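You operate a simulated robot arm through the tools that you are given. There is no shell and no other tool. Be economical: measure what you need, move in short steps, check, and stop when the job is done.

You are at the controls of a simulated two-armed robot. One attempt, no reset.

JOB
Pick up the grey-rim teal cone with one hand, pass it to the other hand and put it on the white bench.

The check looks at the end state, three seconds after you hand in, the way a careful person would. Anything else that was tipped, shoved, dropped, spilled or broken makes it a failure.

ROBOT AND FRAMES
Two 6-joint arms with two-finger grippers on one trunk, on a base that drives. Base frame: it is fixed to the floor where the robot stands at the start and does not move with it; the origin is under the middle of the robot, x ahead of it, y to its left, z up; the surface under the hand at the start is at about z = 840. Readings come in mm, rad, newtons and seconds.
The left shoulder is at the start at [61, 143, 900], the right one opposite. With the tool pointing down near the work surface each hand reaches from about 300 to 720 mm from the robot's upright axis, wherever it stands, measured 20 degrees to its own side. Places, roughly: white bench [200, -1400, 800]. Payload 2.45 kg a hand.
The tool frame of a hand sits at the grasp point between the pads (the TCP): z along the fingers, y along the line on which they close. The tips reach 26 mm beyond it. The gripper opens to 96 mm. The gripper's body begins 69 mm behind the TCP.
Orientation is that of the tool frame in the base frame, as a unit quaternion [x, y, z, w]. With the fingers straight down and closing along the base's y, the tool's x points along the base's -x, its y along +y and its z along -z.

CONTROLS
- The arms move only by the tool step_arm. It takes "left_commands", "right_commands" or both (then of equal length, played together; a hand with none holds still); each is a list of rows, each a list of 7 numbers: the shift along the tool's x, y, z in units of 500 mm (1.0 is 500 mm), then the turn, a rotation vector about the tool's x, y, z in units of 60 degrees (1.0 is 60 degrees), then the opening, from 0 (shut) to 1 (fully open). In form: [[x, y, z, wx, wy, wz, grip], ...]. A call has 1 to 20 rows; each row is the pose to reach, as a shift and turn from the pose commanded when the call began, along the tool's axes at that moment. A call with a number of a shift or a turn outside -1 to 1 is refused whole. Each row takes 0.2 s and may step no farther than 50 mm and 0.15 rad from the row before; otherwise, or with a gripper value out of range, the whole call is refused. A pose out of reach is approached as far as the arm can. The call stops where the force on the tool passes 40 N (or 10 N more than at its start, if that is more) or the arm is blocked; 0.2 s more then pass. Each finger halts on what it meets, pressing with about 29 N; the grip force reading is that of the motor and also rises with nothing between the fingers. The clock runs only during rows and for 0.2 s after the last one: add rows that repeat a pose to give the fingers time. It gives the time, the measured TCP pose, the force on the tool (base axes), the opening and the grip force at its end, in the units of the frame above (readings bear some noise), with the torque about the TCP (base axes, N m) and any sound that the robot's microphone picked up, and new pictures: "views" is both (left out), scene, wrist or none (wrist: the cameras of the hands that moved).
- Cameras (640 x 400 px; columns grow to the right, rows downward): "scene" is now at [137.1, 4.9, 1502.9]; the picture's right is [0.06, -1.00, 0.00], its down [-0.77, -0.05, -0.64] and it looks along [0.64, 0.04, -0.77] (base axes); focal length 291 px, centre (320, 200). "left" rides on the left gripper at [82, -3, -98] in its tool frame; the picture's right is [0.04, 1.00, 0.00], its down [-0.73, 0.03, -0.68] and it looks along [-0.68, 0.03, 0.73] (tool axes); focal length 256 px, centre (320, 200). "right" rides on the right gripper at [82, 3, -98] in its tool frame; the picture's right is [-0.04, 1.00, 0.00], its down [-0.73, -0.03, -0.68] and it looks along [-0.68, -0.03, 0.73] (tool axes); focal length 256 px, centre (320, 200). There is no depth. A picture from a camera that has moved, and an enlarged one, comes with that camera's place and axes in the base frame and with its lens.
- lift_body(by): slides the trunk up (or, below 0, down) by that many mm; the arms and the scene camera ride with it, the base frame stays. It gives what a move gives, with no picture.
- base_move(legs): drives the robot by 1 to 6 legs, each [ahead, turn to the left] in mm and rad, along the robot's own axes; the way and the turn of a leg run together, so that a leg with both is an arc; at most 1500 mm and 3.142 rad a leg. The arms and the cameras ride along, it lands a little off, and it stops where it bumps. It gives what a move gives, and a new picture of the scene camera.
- head_to(pan, tilt): turns the head with the scene camera to pan (to the left, within 1.501 rad either way) and tilt (down, from -0.506 to 1.204), counted from straight ahead of the robot. It gives what a move gives, and a new picture of the scene camera.
- inspect(camera, box): a new picture of the part [left, top, right, bottom] of that camera's present view, enlarged. No time passes.
- sign_off(): hands the job in; it is judged then, once.

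Go step by step. Nothing tells you exact positions but the pictures and the camera data: compare them with the known pose of the tool, close in by small moves and look again before you grip or let go. The budget is 120 turns and 260 pictures, counting those below and the enlarged ones. Unless the task says otherwise, let go and move clear before handing in, and close with one line.

The tools are called after "Call:" by a JSON object that holds its "op" and its "data". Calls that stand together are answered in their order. step_arm: Moves the arms, as the interface text tells. Its arguments: {"type":"object","properties":{"left_commands":{"type":"array"},"right_commands":{"type":"array"},"views":{"type":"string","enum":["both","scene","wrist","none"]}},"required":[]} The other tools are called the same way: lift_body (by) slides the trunk up or down; base_move (legs) drives the base; head_to (pan, tilt) turns the head that bears the scene camera; inspect (camera, box) takes an enlarged picture of a part of a camera's view; sign_off () hands the job in.

At the start:

```text
clock: 0.0
left_eef_pos: [550.9, 241.6, 1107.6]
left_tool_rot: [0.0, 1.0, -0.001, 0.0]
left_ft_force: [0.9, 0.1, 0.3]
left_moment: [-0.01, 0.01, -0.01]
left_finger_gap: 96.1
left_gripper_force: 0.0
right_eef_pos: [510.5, -185.9, 1146.3]
right_tool_rot: [0.001, 1.0, 0.001, -0.001]
right_ft_force: [0.1, 0.9, -0.8]
right_moment: [0.01, 0.01, -0.03]
right_finger_gap: 96.0
right_gripper_force: 0.1
trunk travel left (down, up): [-525.0, 65.0]
robot x, y, heading: [-1.4, 3.9, 0.003]
head pan, tilt: [0.059, 0.873]
```

scene: 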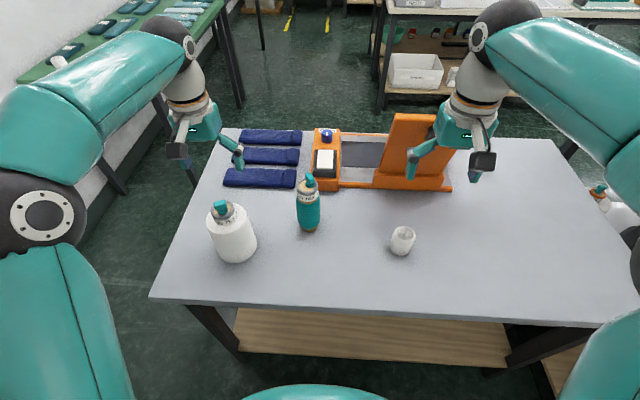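
right: 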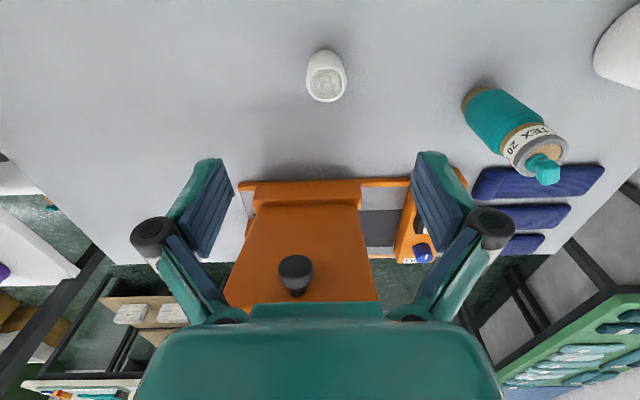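
left: 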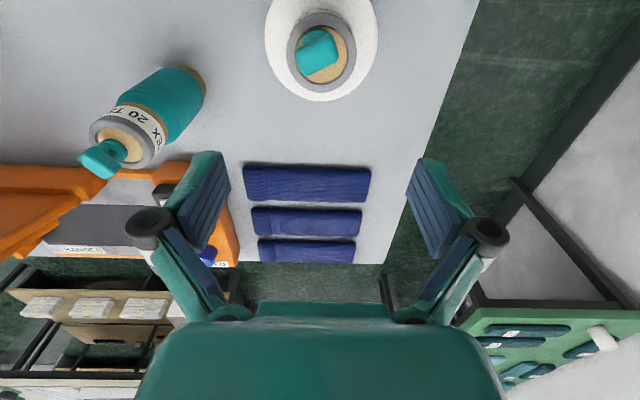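

I see a teal thread cone with a grey rim and a white one with a similar rim on the table, plus a small white item. I'll look closer before planning.

Call:
{"op": "inspect", "data": {"camera": "scene", "box": [190, 120, 350, 280]}}

Call:
{"op": "inspect", "data": {"camera": "left", "box": [40, 0, 400, 225]}}

Call:
{"op": "head_to", "data": {"pan": -1.4, "tilt": 0.6}}

```text
2.50 times, centred on (270, 200) of scene
camera zoom: at [137.1, 4.9, 1502.9], right [0.06, -1.0, 0.0], down [-0.77, -0.05, -0.64], along [0.64, 0.04, -0.77], focal length 728 px, centre (445, 200)
```

zoom: 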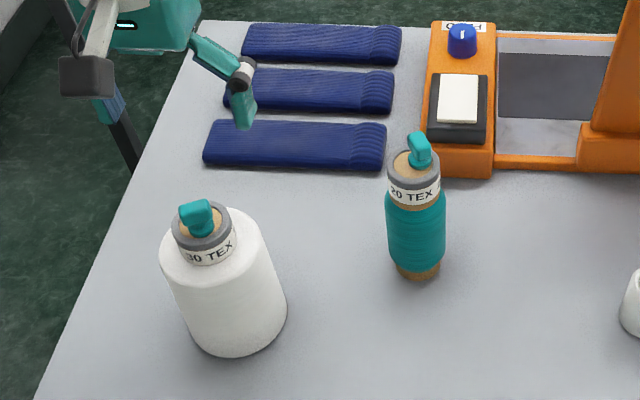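

```text
1.78 times, centred on (220, 112) of left
camera zoom: at [470.8, 239.0, 1206.4], right [-0.04, 1.0, 0.0], down [0.73, 0.03, 0.68], along [0.68, 0.03, -0.73], focal length 455 px, centre (498, 356)
```

zoom: 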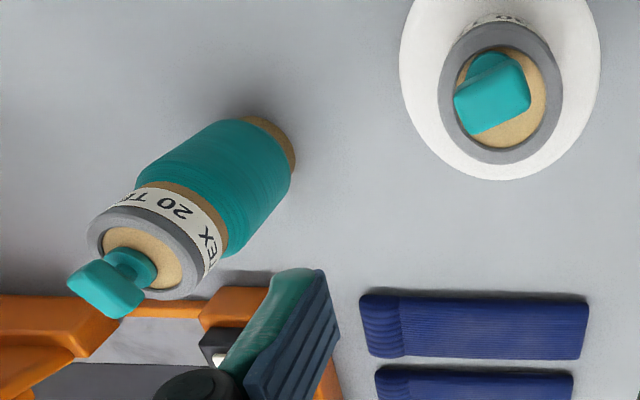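

```text
clock: 1.6
left_eef_pos: [551.8, 241.6, 1106.3]
left_tool_rot: [0.001, 1.0, -0.001, 0.0]
left_ft_force: [0.3, 0.2, 0.0]
left_moment: [0.0, 0.01, 0.0]
left_finger_gap: 95.7
left_gripper_force: 0.0
right_eef_pos: [510.3, -185.6, 1144.6]
right_tool_rot: [-0.001, 1.0, 0.0, 0.0]
right_ft_force: [-0.4, 0.1, -0.3]
right_moment: [-0.02, -0.02, 0.01]
right_finger_gap: 96.0
right_gripper_force: 0.1
trunk travel left (down, up): [-525.0, 65.0]
robot x, y, heading: [-0.0, 3.2, 0.001]
head pan, tilt: [-1.4, 0.6]
camera scene: at [75.3, -86.7, 1525.6], right [-0.99, -0.17, 0.0], down [-0.1, 0.56, -0.82], along [0.14, -0.81, -0.57], focal length 291 px, centre (320, 200)
```

scene: 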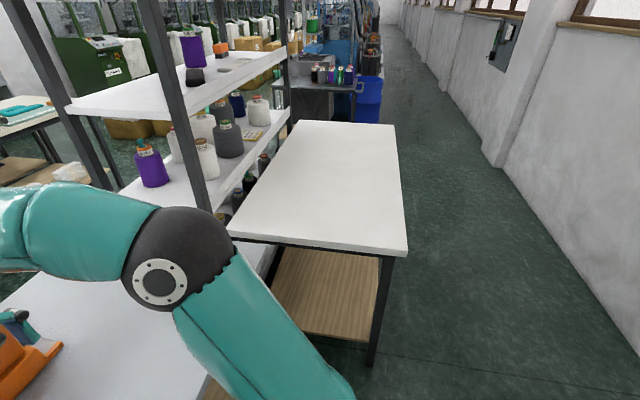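

The target is the teal cone standing at about [600, 66, 840], with a 61 mm body and about 175 mm tall. The white bench is empty, spanning about x -100..550 with its near edge at y -850. I'll grip low with the left hand pitched 45°, so the right hand can take the top straight down. The left hand goes to a pre-grasp pose first.

Call:
{"op": "head_to", "data": {"pan": 0.06, "tilt": 0.87}}

Call:
{"op": "step_arm", "data": {"left_commands": [[0.017, -0.058, 0.0, 0, -0.125, 0, 1], [0.035, -0.117, 0.01, 0, -0.25, 0, 1], [0.052, -0.175, 0.02, 0, -0.375, 0, 1], [0.069, -0.234, 0.04, 0, -0.5, 0, 1], [0.087, -0.292, 0.065, 0, -0.625, 0, 1], [0.104, -0.351, 0.092, 0, -0.75, 0, 1], [0.104, -0.351, 0.092, 0, -0.75, 0, 1]]}}

```text
clock: 3.1
left_eef_pos: [552.3, 242.0, 1106.4]
left_tool_rot: [0.0, 1.0, -0.001, 0.0]
left_ft_force: [-0.1, 0.0, -0.4]
left_moment: [0.02, 0.01, 0.0]
left_finger_gap: 95.9
left_gripper_force: 0.0
right_eef_pos: [510.9, -185.4, 1145.9]
right_tool_rot: [0.0, 1.0, 0.0, -0.001]
right_ft_force: [-0.4, -0.5, -0.1]
right_moment: [0.0, 0.03, 0.0]
right_finger_gap: 96.0
right_gripper_force: 0.1
trunk travel left (down, up): [-525.0, 65.0]
robot x, y, heading: [-0.4, 2.5, -0.0]
head pan, tilt: [0.059, 0.869]
camera scene: at [137.3, 4.9, 1503.2], right [0.06, -1.0, 0.0], down [-0.76, -0.04, -0.65], along [0.64, 0.04, -0.76], focal length 291 px, centre (320, 200)
```

scene: 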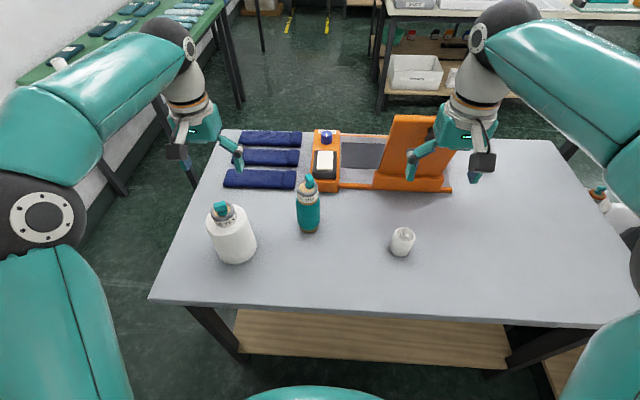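

```text
clock: 4.7
left_eef_pos: [499.4, 65.4, 1061.1]
left_tool_rot: [0.0, 0.924, -0.001, 0.383]
left_ft_force: [-0.1, 0.4, -0.1]
left_moment: [-0.02, 0.01, -0.01]
left_finger_gap: 96.1
left_gripper_force: 0.0
right_eef_pos: [510.2, -183.8, 1146.6]
right_tool_rot: [0.0, 1.0, 0.0, -0.001]
right_ft_force: [-0.8, 0.3, -0.4]
right_moment: [0.0, 0.0, 0.01]
right_finger_gap: 96.3
right_gripper_force: 0.1
trunk travel left (down, up): [-525.0, 65.0]
robot x, y, heading: [0.1, 0.2, 0.0]
head pan, tilt: [0.059, 0.869]
camera scene: at [137.1, 5.4, 1503.2], right [0.06, -1.0, 0.0], down [-0.76, -0.05, -0.65], along [0.64, 0.04, -0.76], focal length 291 px, centre (320, 200)
camera left: at [372.3, 62.9, 1074.4], right [-0.03, 1.0, -0.03], down [0.04, 0.03, 1.0], along [1.0, 0.03, -0.04], focal length 256 px, centre (320, 200)
```

scene: 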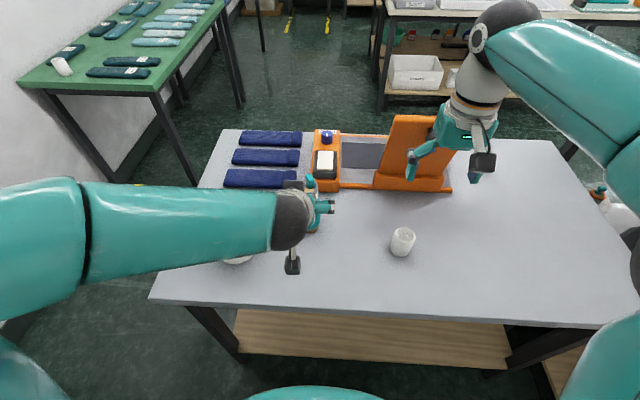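
left: 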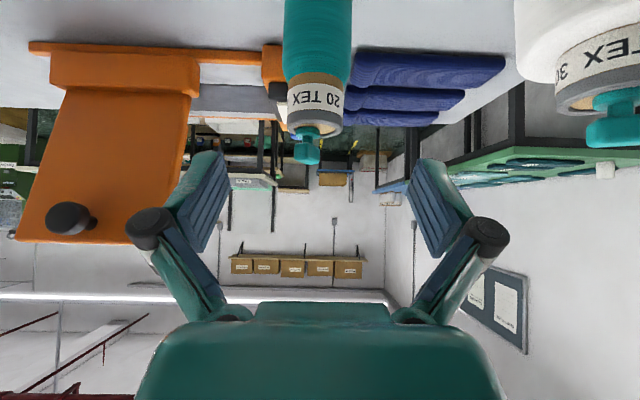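

The left hand is aligned with the cone axis (y≈67), and the cone is at x≈601. I'm closing in part way and checking the forearm against the white cone.

Call:
{"op": "step_arm", "data": {"left_commands": [[0.035, 0.002, 0.072, 0, 0, 0, 1], [0.07, 0.004, 0.144, 0, 0, 0, 1], [0.07, 0.004, 0.144, 0, 0, 0, 1]]}}

```text
clock: 5.5
left_eef_pos: [525.0, 68.8, 984.7]
left_tool_rot: [0.0, 0.924, -0.001, 0.382]
left_ft_force: [-0.4, 0.1, -0.4]
left_moment: [-0.04, -0.02, -0.03]
left_finger_gap: 96.0
left_gripper_force: 0.0
right_eef_pos: [509.6, -184.8, 1146.9]
right_tool_rot: [0.001, 1.0, 0.0, -0.001]
right_ft_force: [0.5, 0.2, -0.2]
right_moment: [0.01, -0.01, 0.01]
right_finger_gap: 96.3
right_gripper_force: 0.0
trunk travel left (down, up): [-525.0, 65.0]
robot x, y, heading: [-1.9, 0.7, -0.001]
head pan, tilt: [0.059, 0.869]
camera scene: at [136.5, 5.0, 1503.3], right [0.06, -1.0, 0.0], down [-0.76, -0.05, -0.65], along [0.64, 0.04, -0.76], focal length 291 px, centre (320, 200)
camera left: at [398.7, 65.4, 998.1], right [-0.03, 1.0, -0.03], down [0.04, 0.03, 1.0], along [1.0, 0.03, -0.04], focal length 256 px, centre (320, 200)
```

scene: 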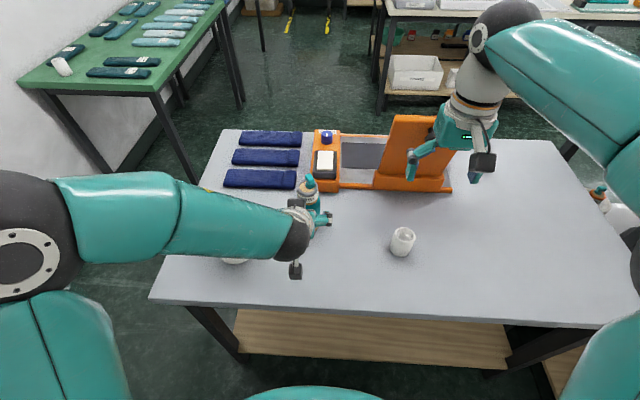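
left: 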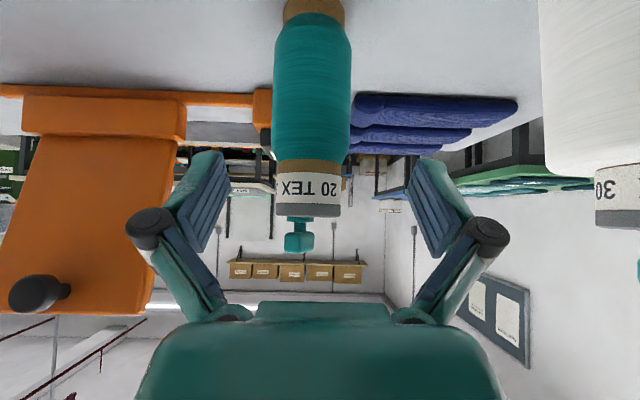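

Alignment holds, with the cone axis at about y 66, and the forearm slopes upward clear of the white cone. Next I advance along the tool axis around the cone body.

Call:
{"op": "step_arm", "data": {"left_commands": [[0, -0.004, 0.05, 0, 0, 0, 1], [0, -0.004, 0.1, 0, 0, 0, 1], [0, -0.004, 0.15, 0, 0, 0, 1], [0, -0.004, 0.15, 0, 0, 0, 1]]}}

```text
clock: 6.5
left_eef_pos: [579.3, 67.1, 932.5]
left_tool_rot: [0.0, 0.924, 0.0, 0.383]
left_ft_force: [0.2, -0.1, -0.3]
left_moment: [0.07, 0.01, 0.02]
left_finger_gap: 96.0
left_gripper_force: 0.1
right_eef_pos: [508.7, -184.7, 1146.8]
right_tool_rot: [0.001, 1.0, 0.0, -0.001]
right_ft_force: [0.4, -0.9, -1.0]
right_moment: [0.02, -0.02, -0.01]
right_finger_gap: 95.8
right_gripper_force: 0.1
trunk travel left (down, up): [-525.0, 65.0]
robot x, y, heading: [2.0, 2.5, -0.004]
head pan, tilt: [0.059, 0.869]
camera scene: at [136.5, 5.0, 1503.3], right [0.06, -1.0, 0.0], down [-0.76, -0.05, -0.65], along [0.64, 0.04, -0.76], focal length 291 px, centre (320, 200)
camera left: at [452.1, 63.5, 945.6], right [-0.03, 1.0, -0.03], down [0.04, 0.03, 1.0], along [1.0, 0.03, -0.04], focal length 256 px, centre (320, 200)
```

scene: 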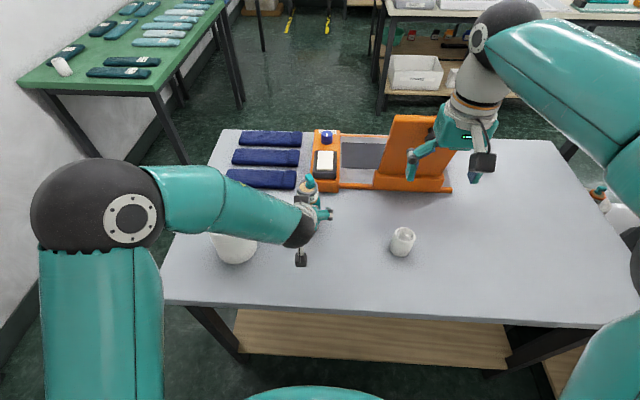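
left: 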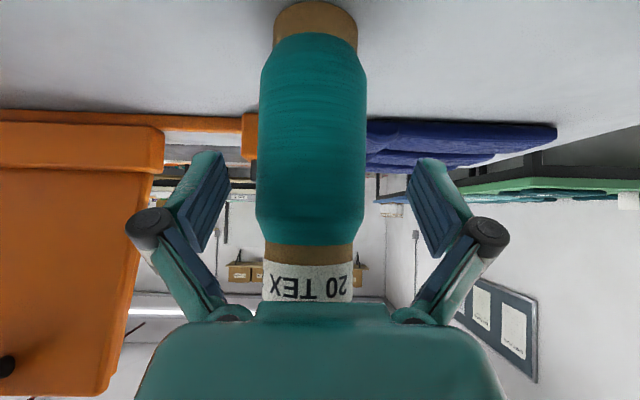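

The cone axis sits about 4 mm toward −y from the tool and 20 mm ahead. I'll correct that and close the fingers.

Call:
{"op": "step_arm", "data": {"left_commands": [[0.007, -0.008, 0.035, 0, 0, 0, 1], [0.014, -0.008, 0.07, 0, 0, 0, 1], [0.014, -0.008, 0.07, 0, 0, 0, 1]], "views": "wrist"}}

```text
clock: 7.3
left_eef_pos: [599.0, 61.9, 901.7]
left_tool_rot: [0.001, 0.923, -0.001, 0.384]
left_ft_force: [-0.2, 0.0, 0.1]
left_moment: [0.0, 0.0, -0.01]
left_finger_gap: 96.1
left_gripper_force: 0.0
right_eef_pos: [510.4, -185.6, 1146.5]
right_tool_rot: [0.0, 1.0, 0.0, 0.0]
right_ft_force: [0.7, -0.2, -0.6]
right_moment: [-0.01, 0.03, -0.01]
right_finger_gap: 95.9
right_gripper_force: 0.1
trunk travel left (down, up): [-525.0, 65.0]
robot x, y, heading: [-0.3, -3.0, -0.004]
head pan, tilt: [0.059, 0.869]
camera left: at [472.2, 59.3, 915.3], right [-0.03, 1.0, -0.03], down [0.04, 0.03, 1.0], along [1.0, 0.03, -0.04], focal length 256 px, centre (320, 200)
```

left: 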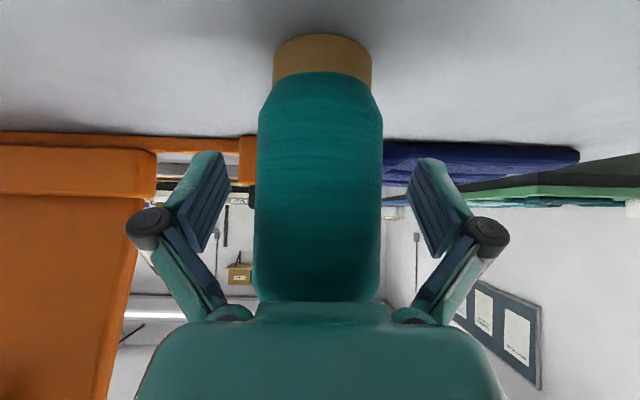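

Centred between the pads. Closing the grip.

Call:
{"op": "step_arm", "data": {"left_commands": [[0, 0, 0, 0, 0, 0, 0.5], [0, 0, 0, 0, 0, 0, 0.4], [0, 0, 0, 0, 0, 0, 0.3], [0, 0, 0, 0, 0, 0, 0.3], [0, 0, 0, 0, 0, 0, 0.3]], "views": "wrist"}}

```text
clock: 8.5
left_eef_pos: [598.4, 62.2, 902.4]
left_tool_rot: [0.0, 0.924, 0.0, 0.382]
left_ft_force: [-0.4, 0.2, 0.2]
left_moment: [-0.02, 0.02, -0.01]
left_finger_gap: 60.4
left_gripper_force: 28.7
right_eef_pos: [509.4, -184.6, 1146.5]
right_tool_rot: [0.0, 1.0, 0.0, -0.001]
right_ft_force: [0.2, -0.2, 0.2]
right_moment: [0.0, -0.02, -0.03]
right_finger_gap: 96.0
right_gripper_force: 0.1
trunk travel left (down, up): [-525.0, 65.0]
robot x, y, heading: [0.3, 0.3, -0.001]
head pan, tilt: [0.059, 0.869]
camera left: at [472.3, 59.3, 915.4], right [-0.03, 1.0, -0.03], down [0.04, 0.03, 1.0], along [1.0, 0.03, -0.04], focal length 256 px, centre (320, 200)
```

left: 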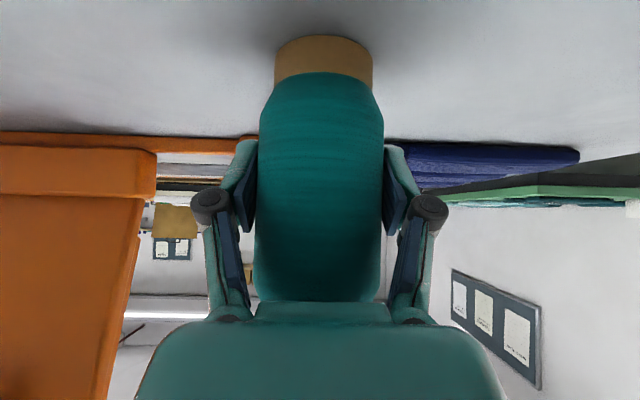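

The grip is firm at 60 mm. Lifting straight up.

Call:
{"op": "step_arm", "data": {"left_commands": [[-0.02, 0, -0.02, 0, 0, 0, 0.3], [-0.07, 0, -0.07, 0, 0, 0, 0.3], [-0.12, 0, -0.12, 0, 0, 0, 0.3], [-0.17, 0, -0.17, 0, 0, 0, 0.3], [-0.21, 0, -0.21, 0, 0, 0, 0.3], [-0.21, 0, -0.21, 0, 0, 0, 0.3]]}}

```text
clock: 9.9
left_eef_pos: [598.9, 60.6, 1051.1]
left_tool_rot: [0.0, 0.924, -0.001, 0.382]
left_ft_force: [0.5, 0.2, -0.2]
left_moment: [0.01, 0.03, -0.01]
left_finger_gap: 60.4
left_gripper_force: 29.4
right_eef_pos: [511.0, -185.5, 1145.1]
right_tool_rot: [0.0, 1.0, 0.0, -0.001]
right_ft_force: [-0.2, -0.9, 0.0]
right_moment: [-0.03, 0.01, 0.0]
right_finger_gap: 96.4
right_gripper_force: 0.0
trunk travel left (down, up): [-525.0, 65.0]
robot x, y, heading: [1.3, 0.1, 0.005]
head pan, tilt: [0.059, 0.869]
camera scene: at [137.6, 4.9, 1503.2], right [0.06, -1.0, 0.0], down [-0.76, -0.04, -0.64], along [0.64, 0.04, -0.76], focal length 291 px, centre (320, 200)
camera left: at [472.3, 58.3, 1064.7], right [-0.03, 1.0, -0.03], down [0.04, 0.03, 1.0], along [1.0, 0.03, -0.04], focal length 256 px, centre (320, 200)
```

scene: 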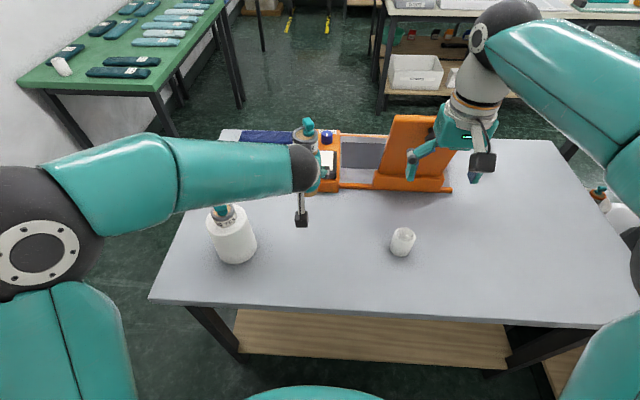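
left: 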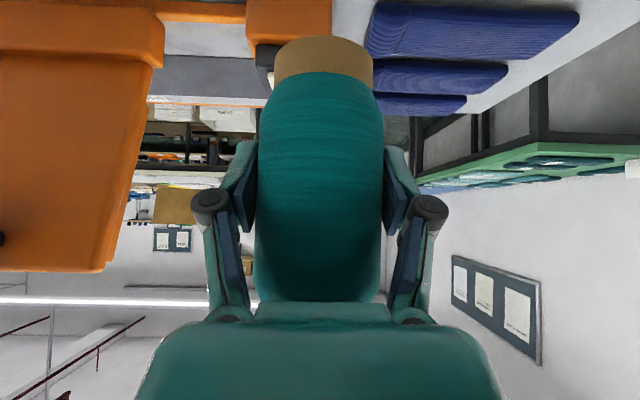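

The cone is lifted cleanly. I'll swing the left hand round to come from the left side (yaw −90° in two parts), so the right hand can come straight down with its camera facing away.

Call:
{"op": "step_arm", "data": {"left_commands": [[0.012, -0.003, -0.012, 0.0883, 0, 0.0883, 0.3], [0.024, -0.006, -0.024, 0.1767, 0, 0.1767, 0.3], [0.036, -0.01, -0.036, 0.265, 0, 0.265, 0.3], [0.048, -0.014, -0.048, 0.3533, 0, 0.3533, 0.3], [0.06, -0.017, -0.06, 0.4417, 0, 0.4417, 0.3], [0.07, -0.02, -0.07, 0.53, 0, 0.53, 0.3], [0.07, -0.02, -0.07, 0.53, 0, 0.53, 0.3]], "views": "scene"}}

```text
clock: 11.5
left_eef_pos: [548.8, 52.4, 1051.8]
left_tool_rot: [0.353, 0.853, -0.148, 0.354]
left_ft_force: [0.1, 0.3, 0.2]
left_moment: [-0.02, 0.03, 0.01]
left_finger_gap: 60.4
left_gripper_force: 29.3
right_eef_pos: [509.8, -184.0, 1145.8]
right_tool_rot: [0.0, 1.0, -0.001, 0.0]
right_ft_force: [0.0, -0.3, -0.3]
right_moment: [0.0, 0.01, -0.04]
right_finger_gap: 95.9
right_gripper_force: 0.1
trunk travel left (down, up): [-525.0, 65.0]
robot x, y, heading: [-2.6, 1.7, 0.003]
head pan, tilt: [0.059, 0.869]
camera scene: at [137.2, 4.8, 1503.2], right [0.06, -1.0, 0.0], down [-0.76, -0.04, -0.65], along [0.64, 0.04, -0.76], focal length 291 px, centre (320, 200)
```

scene: 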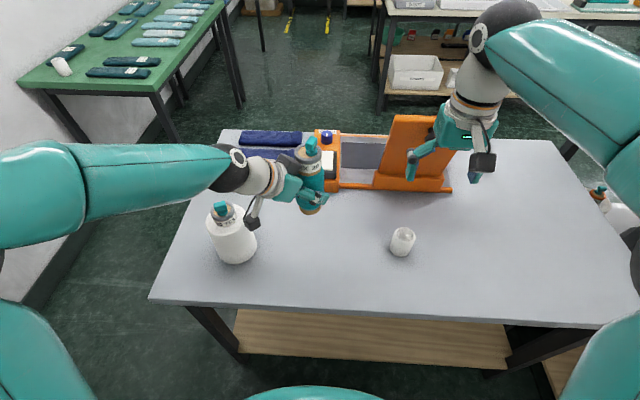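

Going well. I'll finish the left yaw and start turning the right hand 90° so its camera faces right.

Call:
{"op": "step_arm", "data": {"left_commands": [[0.003, -0.014, -0.003, 0.0883, 0, 0.0883, 0.3], [0.006, -0.028, -0.006, 0.1767, 0, 0.1767, 0.3], [0.01, -0.042, -0.01, 0.265, 0, 0.265, 0.3], [0.013, -0.056, -0.013, 0.3533, 0, 0.3533, 0.3], [0.016, -0.07, -0.016, 0.4417, 0, 0.4417, 0.3], [0.02, -0.085, -0.02, 0.53, 0, 0.53, 0.3], [0.02, -0.085, -0.02, 0.53, 0, 0.53, 0.3]], "right_commands": [[0, 0, 0, 0, 0, -0.125, 1], [0, 0, 0, 0, 0, -0.25, 1], [0, 0, 0, 0, 0, -0.375, 1], [0, 0, 0, 0, 0, -0.5, 1], [0, 0, 0, 0, 0, -0.625, 1], [0, 0, 0, 0, 0, -0.75, 1], [0, 0, 0, 0, 0, -0.75, 1]], "views": "scene"}}

```text
clock: 13.1
left_eef_pos: [509.5, 33.3, 1051.7]
left_tool_rot: [0.654, 0.652, -0.271, 0.271]
left_ft_force: [-0.2, -0.1, -0.6]
left_moment: [-0.01, -0.01, -0.02]
left_finger_gap: 60.7
left_gripper_force: 28.6
right_eef_pos: [509.9, -185.2, 1146.4]
right_tool_rot: [-0.384, 0.923, 0.001, -0.001]
right_ft_force: [-0.3, 0.0, 0.1]
right_moment: [0.02, -0.03, -0.01]
right_finger_gap: 96.1
right_gripper_force: 0.1
trunk travel left (down, up): [-525.0, 65.0]
robot x, y, heading: [-0.2, -1.8, 0.0]
head pan, tilt: [0.059, 0.869]
camera scene: at [137.0, 5.0, 1503.2], right [0.06, -1.0, 0.0], down [-0.76, -0.05, -0.65], along [0.64, 0.04, -0.76], focal length 291 px, centre (320, 200)
```

scene: 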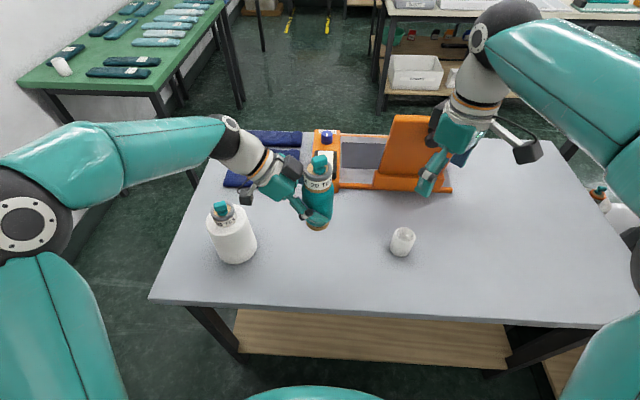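

Now the right hand finishes its turn and rises to z≈1235, above the cone top (about 1180).

Call:
{"op": "step_arm", "data": {"right_commands": [[0, 0, -0.03, 0, 0, -0.125, 1], [0, 0, -0.06, 0, 0, -0.25, 1], [0, 0, -0.09, 0, 0, -0.375, 1], [0, 0, -0.12, 0, 0, -0.5, 1], [0, 0, -0.15, 0, 0, -0.625, 1], [0, 0, -0.178, 0, 0, -0.75, 1], [0, 0, -0.178, 0, 0, -0.75, 1]]}}

```text
clock: 14.7
left_eef_pos: [508.8, 31.7, 1052.4]
left_tool_rot: [0.653, 0.653, -0.271, 0.271]
left_ft_force: [-0.7, 0.3, -0.6]
left_moment: [0.02, 0.0, 0.0]
left_finger_gap: 60.7
left_gripper_force: 29.2
right_eef_pos: [510.0, -184.5, 1234.2]
right_tool_rot: [0.707, -0.707, -0.001, 0.001]
right_ft_force: [-0.5, 0.2, -0.5]
right_moment: [0.04, -0.04, 0.05]
right_finger_gap: 96.0
right_gripper_force: 0.1
trunk travel left (down, up): [-525.0, 65.0]
robot x, y, heading: [2.9, 2.5, 0.0]
head pan, tilt: [0.059, 0.869]
camera scene: at [137.2, 4.9, 1503.2], right [0.06, -1.0, 0.0], down [-0.76, -0.04, -0.65], along [0.64, 0.04, -0.76], focal length 291 px, centre (320, 200)
camera right: at [506.1, -266.0, 1333.1], right [-1.0, 0.04, 0.0], down [0.03, 0.73, 0.68], along [0.02, 0.68, -0.73], focal length 256 px, centre (320, 200)
```

scene: 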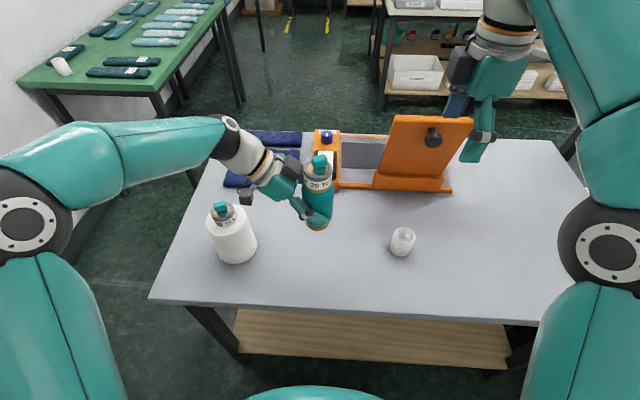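
right: 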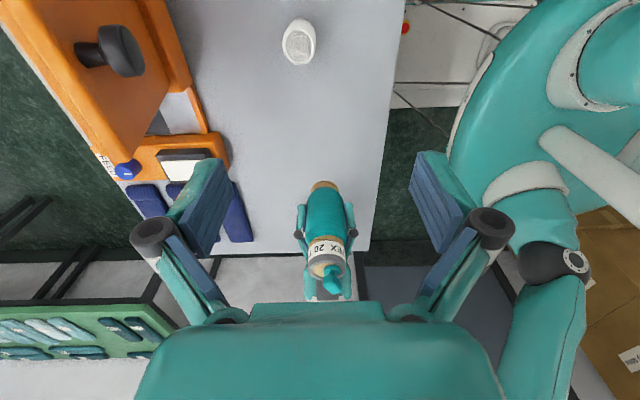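

Moving the right hand nearer at height, then looking from its wrist camera.

Call:
{"op": "step_arm", "data": {"right_commands": [[-0.08, 0, 0, 0, 0, 0, 1], [-0.16, 0, 0, 0, 0, 0, 1], [-0.25, 0, 0, 0, 0, 0, 1], [-0.33, 0, 0, 0, 0, 0, 1], [-0.33, 0, 0, 0, 0, 0, 1]]}}

```text
clock: 15.9
left_eef_pos: [509.3, 32.5, 1051.9]
left_tool_rot: [0.654, 0.653, -0.271, 0.27]
left_ft_force: [0.2, 0.0, -1.3]
left_moment: [0.02, 0.02, -0.02]
left_finger_gap: 60.7
left_gripper_force: 29.3
right_eef_pos: [500.9, -23.9, 1224.6]
right_tool_rot: [0.707, -0.707, -0.001, 0.0]
right_ft_force: [0.6, 1.0, 0.3]
right_moment: [0.03, 0.0, 0.01]
right_finger_gap: 96.4
right_gripper_force: 0.0
right hand out of reach, approached as far as the arm can: row 3, 4, 5
trunk travel left (down, up): [-525.0, 65.0]
robot x, y, heading: [0.7, 0.6, 0.006]
head pan, tilt: [0.059, 0.869]
camera scene: at [137.3, 4.5, 1503.2], right [0.06, -1.0, 0.0], down [-0.76, -0.04, -0.64], along [0.64, 0.04, -0.76], focal length 291 px, centre (320, 200)
camera right: at [496.8, -105.0, 1322.4], right [-1.0, 0.04, 0.0], down [0.03, 0.73, 0.68], along [0.03, 0.68, -0.73], focal length 256 px, centre (320, 200)
```

scene: 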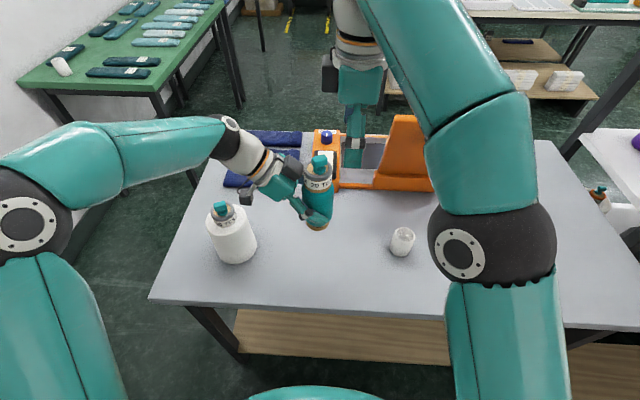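
right: 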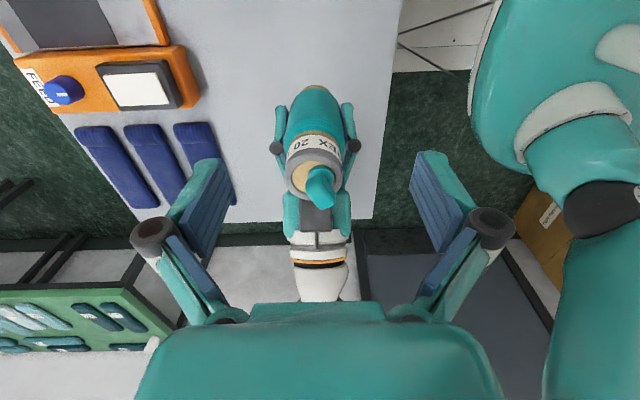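

The right hand is at its reach limit up there, so I'll bring the cone toward the middle and lower instead, to about (469, −22) with the TCP at z 1010.

Call:
{"op": "step_arm", "data": {"left_commands": [[-0.004, -0.02, 0.034, 0, 0, 0, 0.3], [-0.009, -0.04, 0.068, 0, 0, 0, 0.3], [-0.013, -0.06, 0.102, 0, 0, 0, 0.3], [-0.018, -0.08, 0.137, 0, 0, 0, 0.3], [-0.018, -0.08, 0.137, 0, 0, 0, 0.3]], "views": "scene"}}

Call:
{"op": "inspect", "data": {"camera": "right", "box": [160, 60, 480, 260]}}

```text
clock: 17.1
left_eef_pos: [469.7, -22.0, 1009.1]
left_tool_rot: [0.653, 0.653, -0.271, 0.271]
left_ft_force: [0.1, 0.9, -0.9]
left_moment: [0.03, 0.0, 0.0]
left_finger_gap: 60.6
left_gripper_force: 28.5
right_eef_pos: [500.2, -24.5, 1224.9]
right_tool_rot: [0.707, -0.707, 0.0, -0.001]
right_ft_force: [-0.4, 1.0, -0.1]
right_moment: [-0.02, 0.0, 0.0]
right_finger_gap: 96.0
right_gripper_force: 0.1
trunk travel left (down, up): [-525.0, 65.0]
robot x, y, heading: [0.3, 0.2, -0.002]
head pan, tilt: [0.059, 0.869]
camera scene: at [137.4, 5.1, 1503.2], right [0.06, -1.0, 0.0], down [-0.76, -0.05, -0.64], along [0.64, 0.04, -0.76], focal length 291 px, centre (320, 200)
```

scene: 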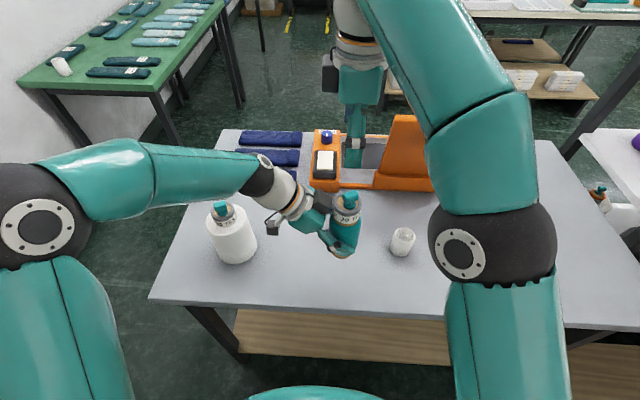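

```text
2.00 times, centred on (320, 160) of right
camera zoom: at [496.9, -104.8, 1322.5], right [-1.0, 0.04, 0.0], down [0.03, 0.73, 0.68], along [0.03, 0.68, -0.73], focal length 512 px, centre (320, 280)
```

zoom: 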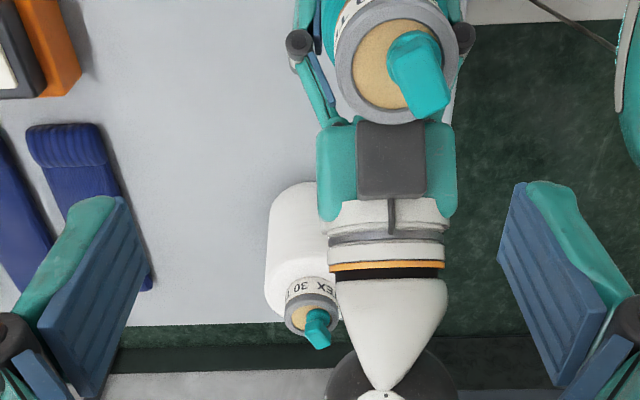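

The cone axis is at about (470, −24), with the ring top at z≈1110. I'll move the right hand over it, still above the cap.

Call:
{"op": "step_arm", "data": {"right_commands": [[0, 0.035, 0, 0, 0, 0, 1], [0, 0.07, 0.03, 0, 0, 0, 1], [0, 0.07, 0.06, 0, 0, 0, 1], [0, 0.07, 0.06, 0, 0, 0, 1]]}}

```text
clock: 18.1
left_eef_pos: [469.9, -21.5, 1009.1]
left_tool_rot: [0.653, 0.653, -0.272, 0.272]
left_ft_force: [-0.6, -0.9, -0.5]
left_moment: [-0.05, 0.01, 0.01]
left_finger_gap: 60.8
left_gripper_force: 29.2
right_eef_pos: [466.4, -23.5, 1194.9]
right_tool_rot: [-0.706, 0.708, 0.0, -0.001]
right_ft_force: [-1.0, -0.6, -0.3]
right_moment: [0.02, -0.02, -0.02]
right_finger_gap: 95.9
right_gripper_force: 0.0
trunk travel left (down, up): [-525.0, 65.0]
robot x, y, heading: [0.7, 0.3, 0.004]
head pan, tilt: [0.059, 0.869]
camera scene: at [137.0, 4.9, 1503.2], right [0.06, -1.0, 0.0], down [-0.76, -0.05, -0.65], along [0.64, 0.04, -0.76], focal length 291 px, centre (320, 200)
camera right: at [462.0, -104.8, 1293.5], right [-1.0, 0.04, 0.0], down [0.03, 0.73, 0.68], along [0.03, 0.68, -0.73], focal length 256 px, centre (320, 200)
```

scene: 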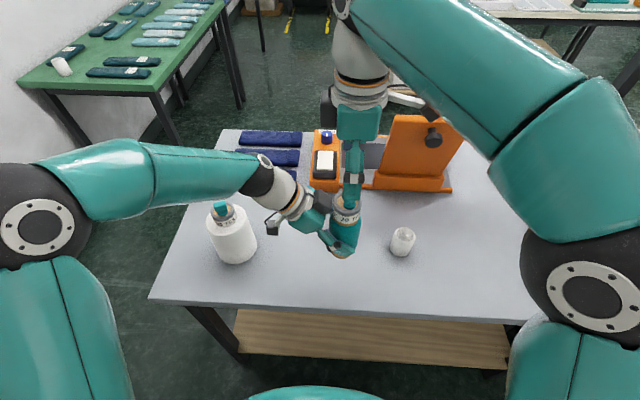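
right: 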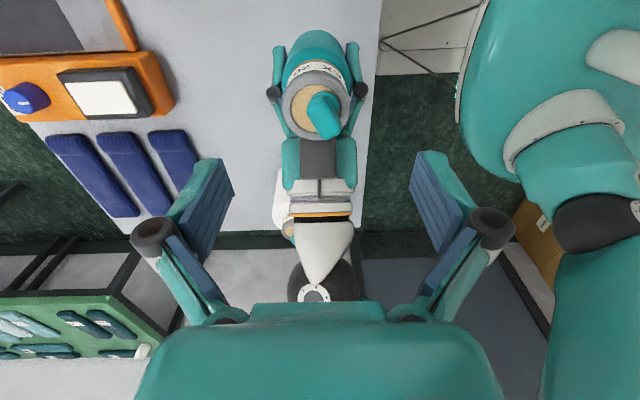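

Aligned to within 3 mm. Descending over the ring in small steps with a 2.5 mm x-correction.

Call:
{"op": "step_arm", "data": {"right_commands": [[0, -0.006, 0.05, 0, 0, 0, 1], [0, -0.006, 0.1, 0, 0, 0, 1], [0, -0.006, 0.15, 0, 0, 0, 1], [0, -0.006, 0.15, 0, 0, 0, 1]]}}

```text
clock: 19.1
left_eef_pos: [470.2, -22.5, 1008.4]
left_tool_rot: [0.653, 0.654, -0.271, 0.271]
left_ft_force: [-0.2, 0.4, -0.7]
left_moment: [-0.04, 0.04, 0.01]
left_finger_gap: 60.4
left_gripper_force: 29.0
right_eef_pos: [470.0, -23.5, 1119.2]
right_tool_rot: [0.707, -0.707, -0.001, 0.0]
right_ft_force: [0.1, -0.7, -0.8]
right_moment: [-0.03, -0.03, -0.03]
right_finger_gap: 96.0
right_gripper_force: 0.2
trunk travel left (down, up): [-525.0, 65.0]
robot x, y, heading: [-0.7, -1.6, 0.002]
head pan, tilt: [0.059, 0.869]
camera scene: at [137.0, 5.0, 1503.2], right [0.06, -1.0, 0.0], down [-0.76, -0.05, -0.65], along [0.64, 0.04, -0.76], focal length 291 px, centre (320, 200)
camera right: at [465.0, -104.5, 1217.9], right [-1.0, 0.04, 0.0], down [0.03, 0.73, 0.68], along [0.03, 0.68, -0.73], focal length 256 px, centre (320, 200)
```

scene: 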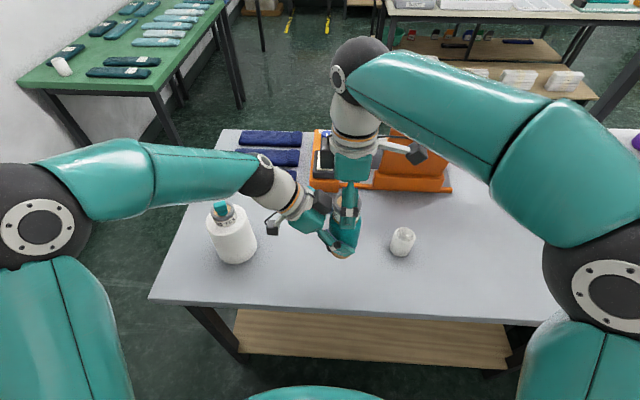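
right: 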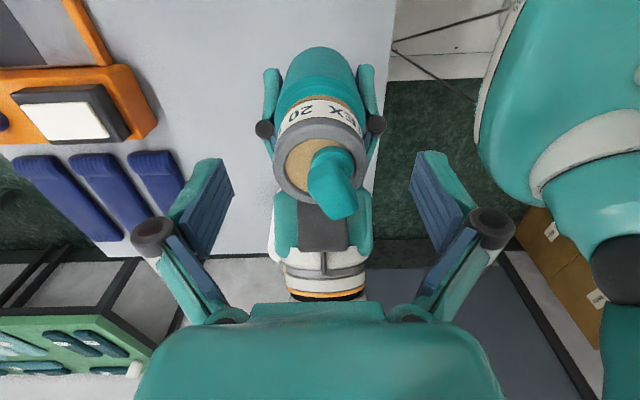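

Still centred in the closing direction. The ring is about 5 mm toward −y, so I'll correct that and go down the last 32 mm.

Call:
{"op": "step_arm", "data": {"right_commands": [[0.009, 0, 0.033, 0, 0, 0, 1], [0.009, 0, 0.066, 0, 0, 0, 1], [0.009, 0, 0.066, 0, 0, 0, 1]]}}

```text
clock: 19.9
left_eef_pos: [469.9, -21.7, 1009.1]
left_tool_rot: [0.653, 0.653, -0.272, 0.271]
left_ft_force: [0.3, 0.3, -0.5]
left_moment: [0.02, 0.01, 0.0]
left_finger_gap: 60.4
left_gripper_force: 28.9
right_eef_pos: [468.9, -26.6, 1087.9]
right_tool_rot: [0.707, -0.707, -0.001, 0.0]
right_ft_force: [0.0, -1.0, -0.2]
right_moment: [0.0, -0.02, -0.01]
right_finger_gap: 96.0
right_gripper_force: 0.1
trunk travel left (down, up): [-525.0, 65.0]
robot x, y, heading: [0.0, 0.2, 0.001]
head pan, tilt: [0.059, 0.869]
camera scene: at [137.2, 4.9, 1503.2], right [0.06, -1.0, 0.0], down [-0.76, -0.04, -0.65], along [0.64, 0.04, -0.76], focal length 291 px, centre (320, 200)
camera right: at [465.2, -108.8, 1185.1], right [-1.0, 0.04, 0.0], down [0.03, 0.73, 0.68], along [0.03, 0.68, -0.73], focal length 256 px, centre (320, 200)
```

scene: 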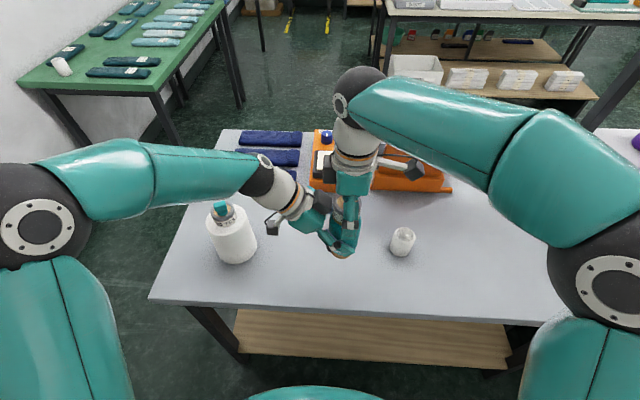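
right: 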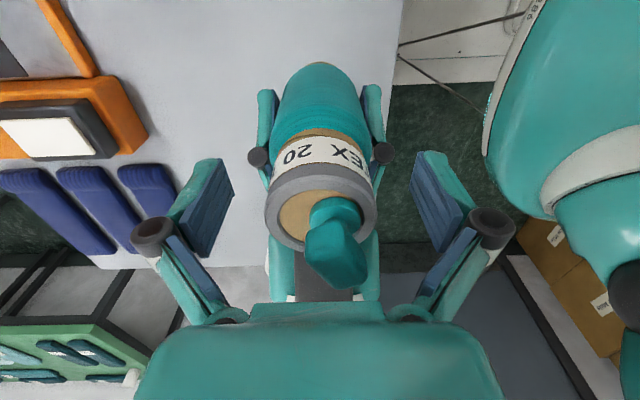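

Good fit. Closing the right hand on the neck and ring.

Call:
{"op": "step_arm", "data": {"right_commands": [[0, 0, 0, 0, 0, 0, 0.6], [0, 0, 0, 0, 0, 0, 0.4], [0, 0, 0, 0, 0, 0, 0.3], [0, 0, 0, 0, 0, 0, 0.25], [0, 0, 0, 0, 0, 0, 0.25], [0, 0, 0, 0, 0, 0, 0.25]], "views": "wrist"}}

```text
clock: 21.3
left_eef_pos: [469.4, -20.9, 1010.2]
left_tool_rot: [0.654, 0.653, -0.271, 0.27]
left_ft_force: [0.0, 0.3, -1.3]
left_moment: [0.0, -0.02, -0.05]
left_finger_gap: 60.4
left_gripper_force: 28.0
right_eef_pos: [469.3, -27.7, 1087.7]
right_tool_rot: [-0.707, 0.707, 0.0, 0.0]
right_ft_force: [0.4, 0.5, 1.1]
right_moment: [-0.01, 0.02, 0.02]
right_finger_gap: 60.8
right_gripper_force: 28.7
trunk travel left (down, up): [-525.0, 65.0]
robot x, y, heading: [1.6, 0.1, 0.003]
head pan, tilt: [0.059, 0.869]
camera right: at [465.3, -108.7, 1185.3], right [-1.0, 0.04, 0.0], down [0.03, 0.73, 0.68], along [0.03, 0.68, -0.73], focal length 256 px, centre (320, 200)
```

right: 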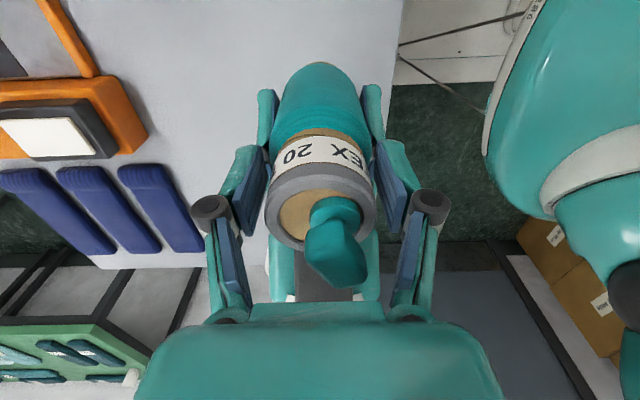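

The gap of 60.8 mm means only the fingertips are catching the top of the thread body, which is a marginal hold. I'll open, go down 11 mm more (still about 9 mm clear of the cap) and close again.

Call:
{"op": "step_arm", "data": {"right_commands": [[0, 0, 0, 0, 0, 0, 0.8], [0, 0, 0, 0, 0, 0, 0.8], [0, 0, 0.011, 0, 0, 0, 0.8], [0, 0, 0.022, 0, 0, 0, 0.8], [0, 0, 0.022, 0, 0, 0, 0.8]], "views": "wrist"}}

```text
clock: 22.5
left_eef_pos: [468.6, -22.3, 1008.3]
left_tool_rot: [0.653, 0.653, -0.271, 0.271]
left_ft_force: [-0.7, 0.3, 0.0]
left_moment: [0.01, -0.01, 0.01]
left_finger_gap: 60.3
left_gripper_force: 29.4
right_eef_pos: [468.6, -27.2, 1075.9]
right_tool_rot: [-0.707, 0.707, -0.001, -0.001]
right_ft_force: [-0.7, -1.1, 0.1]
right_moment: [-0.02, 0.0, 0.03]
right_finger_gap: 76.7
right_gripper_force: 0.0
trunk travel left (down, up): [-525.0, 65.0]
robot x, y, heading: [0.5, -1.5, 0.004]
head pan, tilt: [0.059, 0.869]
camera right: at [465.5, -108.7, 1174.2], right [-1.0, 0.04, 0.0], down [0.03, 0.73, 0.68], along [0.03, 0.68, -0.73], focal length 256 px, centre (320, 200)
```

right: 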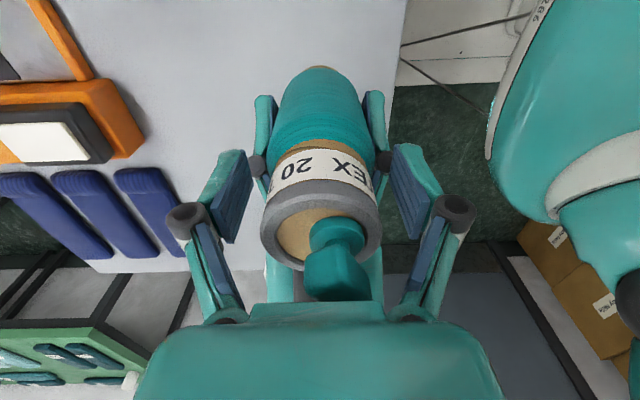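

No contact and the cap is clear. Closing.

Call:
{"op": "step_arm", "data": {"right_commands": [[0, 0, 0, 0, 0, 0, 0.5], [0, 0, 0, 0, 0, 0, 0.3], [0, 0, 0, 0, 0, 0, 0.25], [0, 0, 0, 0, 0, 0, 0.25], [0, 0, 0, 0, 0, 0, 0.25]], "views": "wrist"}}

Call:
{"op": "inspect", "data": {"camera": "scene", "box": [260, 140, 420, 270]}}

```text
clock: 23.7
left_eef_pos: [468.7, -21.8, 1008.6]
left_tool_rot: [0.654, 0.653, -0.271, 0.27]
left_ft_force: [2.7, 0.3, -3.5]
left_moment: [0.07, 0.07, -0.06]
left_finger_gap: 60.3
left_gripper_force: 29.1
right_eef_pos: [469.2, -26.6, 1077.9]
right_tool_rot: [-0.707, 0.707, 0.0, -0.001]
right_ft_force: [-1.9, -0.9, 1.8]
right_moment: [0.01, 0.12, 0.02]
right_finger_gap: 60.8
right_gripper_force: 28.9
trunk travel left (down, up): [-525.0, 65.0]
robot x, y, heading: [-1.6, 3.5, -0.0]
head pan, tilt: [0.059, 0.869]
camera right: at [465.4, -108.6, 1174.4], right [-1.0, 0.04, 0.0], down [0.03, 0.73, 0.68], along [0.03, 0.68, -0.73], focal length 256 px, centre (320, 200)
```

right: 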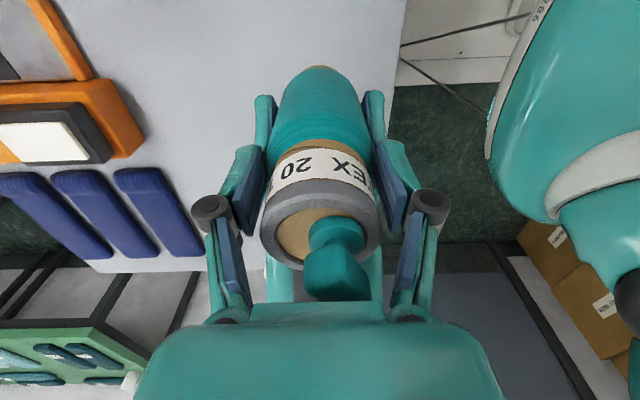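

```text
3.08 times, centred on (340, 205) of scene
camera zoom: at [137.3, 4.9, 1503.2], right [0.06, -1.0, 0.0], down [-0.76, -0.05, -0.64], along [0.64, 0.04, -0.76], focal length 897 px, centre (258, 185)
```

zoom: 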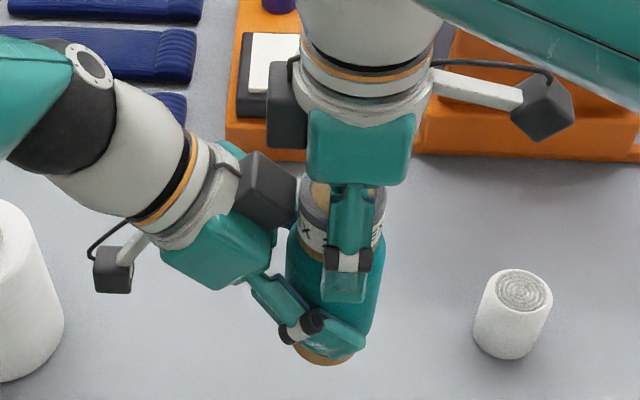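

Both hands now hold the cone (right gap 60.8 mm with a solid pad overlap). Opening the left hand only, with the right still.

Call:
{"op": "step_arm", "data": {"left_commands": [[0, 0, 0, 0, 0, 0, 0.7], [0, 0, 0, 0, 0, 0, 0.85], [0, 0, 0, 0, 0, 0, 1], [0, 0, 0, 0, 0, 0, 1]]}}

```text
clock: 24.7
left_eef_pos: [469.0, -21.9, 1009.9]
left_tool_rot: [0.653, 0.653, -0.272, 0.271]
left_ft_force: [0.1, 0.7, -0.6]
left_moment: [-0.03, -0.03, 0.02]
left_finger_gap: 95.8
left_gripper_force: 0.0
right_eef_pos: [469.8, -27.3, 1077.0]
right_tool_rot: [-0.707, 0.707, 0.0, 0.0]
right_ft_force: [0.0, -0.4, -0.3]
right_moment: [0.01, -0.02, -0.03]
right_finger_gap: 60.8
right_gripper_force: 29.0
trunk travel left (down, up): [-525.0, 65.0]
robot x, y, heading: [-2.2, -2.0, 0.004]
head pan, tilt: [0.059, 0.869]
camera scene: at [137.3, 4.9, 1503.2], right [0.06, -1.0, 0.0], down [-0.76, -0.04, -0.64], along [0.64, 0.04, -0.76], focal length 291 px, centre (320, 200)
camera left: at [466.5, 105.1, 1022.3], right [1.0, 0.03, -0.03], down [0.03, -0.04, 1.0], along [0.03, -1.0, -0.04], focal length 256 px, centre (320, 200)
```

scene: 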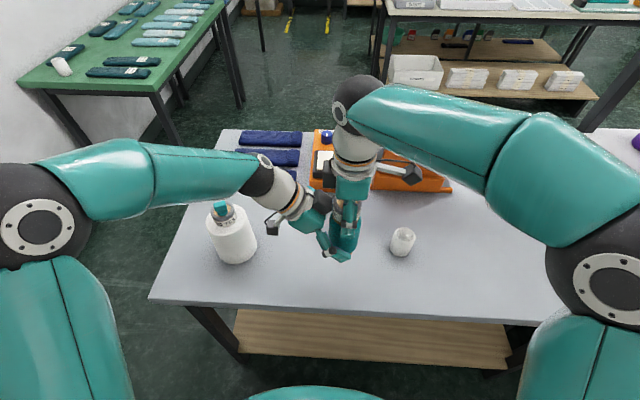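
left: 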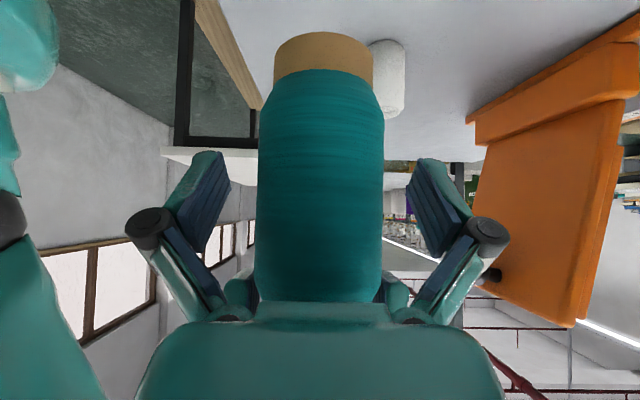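

The right hand holds the cone alone. I'll back the left hand straight out along +y, then up and back.

Call:
{"op": "step_arm", "data": {"left_commands": [[0.028, 0, -0.028, 0, 0, 0, 1], [0.056, 0, -0.056, 0, 0, 0, 1], [0.085, 0, -0.085, 0, 0, 0, 1], [0.085, 0, -0.145, 0, 0, 0, 1], [0.085, 0, -0.205, 0, 0, 0, 1], [0.065, 0, -0.265, 0, 0, 0, 1], [0.065, 0, -0.265, 0, 0, 0, 1]]}}

```text
clock: 26.3
left_eef_pos: [469.7, 95.4, 1080.2]
left_tool_rot: [0.653, 0.654, -0.27, 0.27]
left_ft_force: [-0.5, -0.1, -0.2]
left_moment: [0.0, -0.01, -0.04]
left_finger_gap: 96.2
left_gripper_force: 0.0
right_eef_pos: [470.5, -27.3, 1076.8]
right_tool_rot: [0.707, -0.707, -0.001, 0.0]
right_ft_force: [-0.2, -0.3, 0.6]
right_moment: [-0.02, 0.02, -0.01]
right_finger_gap: 60.9
right_gripper_force: 29.6
trunk travel left (down, up): [-525.0, 65.0]
robot x, y, heading: [-2.3, 0.7, 0.0]
head pan, tilt: [0.059, 0.869]
camera scene: at [137.7, 4.9, 1503.1], right [0.06, -1.0, 0.0], down [-0.76, -0.04, -0.64], along [0.64, 0.04, -0.76], focal length 291 px, centre (320, 200)
camera left: at [467.0, 221.8, 1093.1], right [1.0, 0.03, -0.03], down [0.03, -0.04, 1.0], along [0.03, -1.0, -0.04], focal length 256 px, centre (320, 200)
```

scene: 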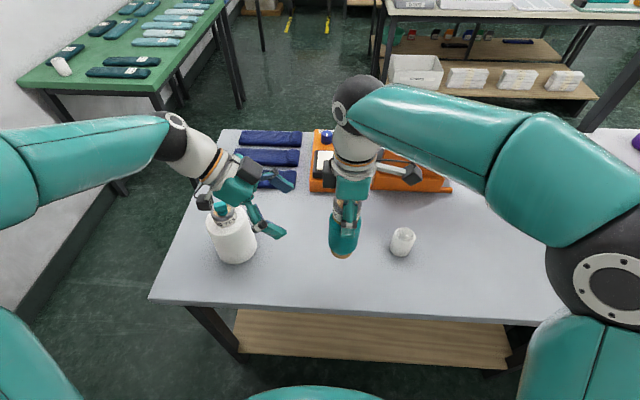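
left: 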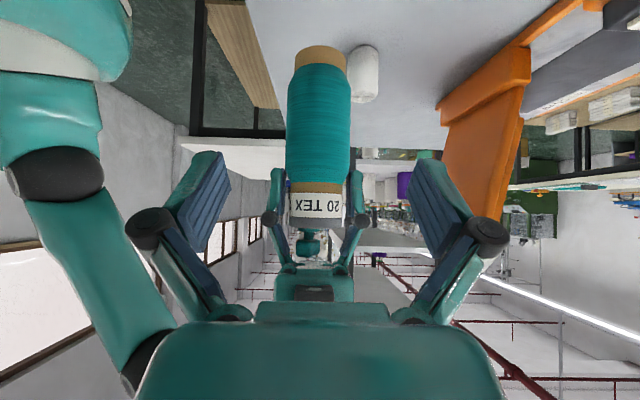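

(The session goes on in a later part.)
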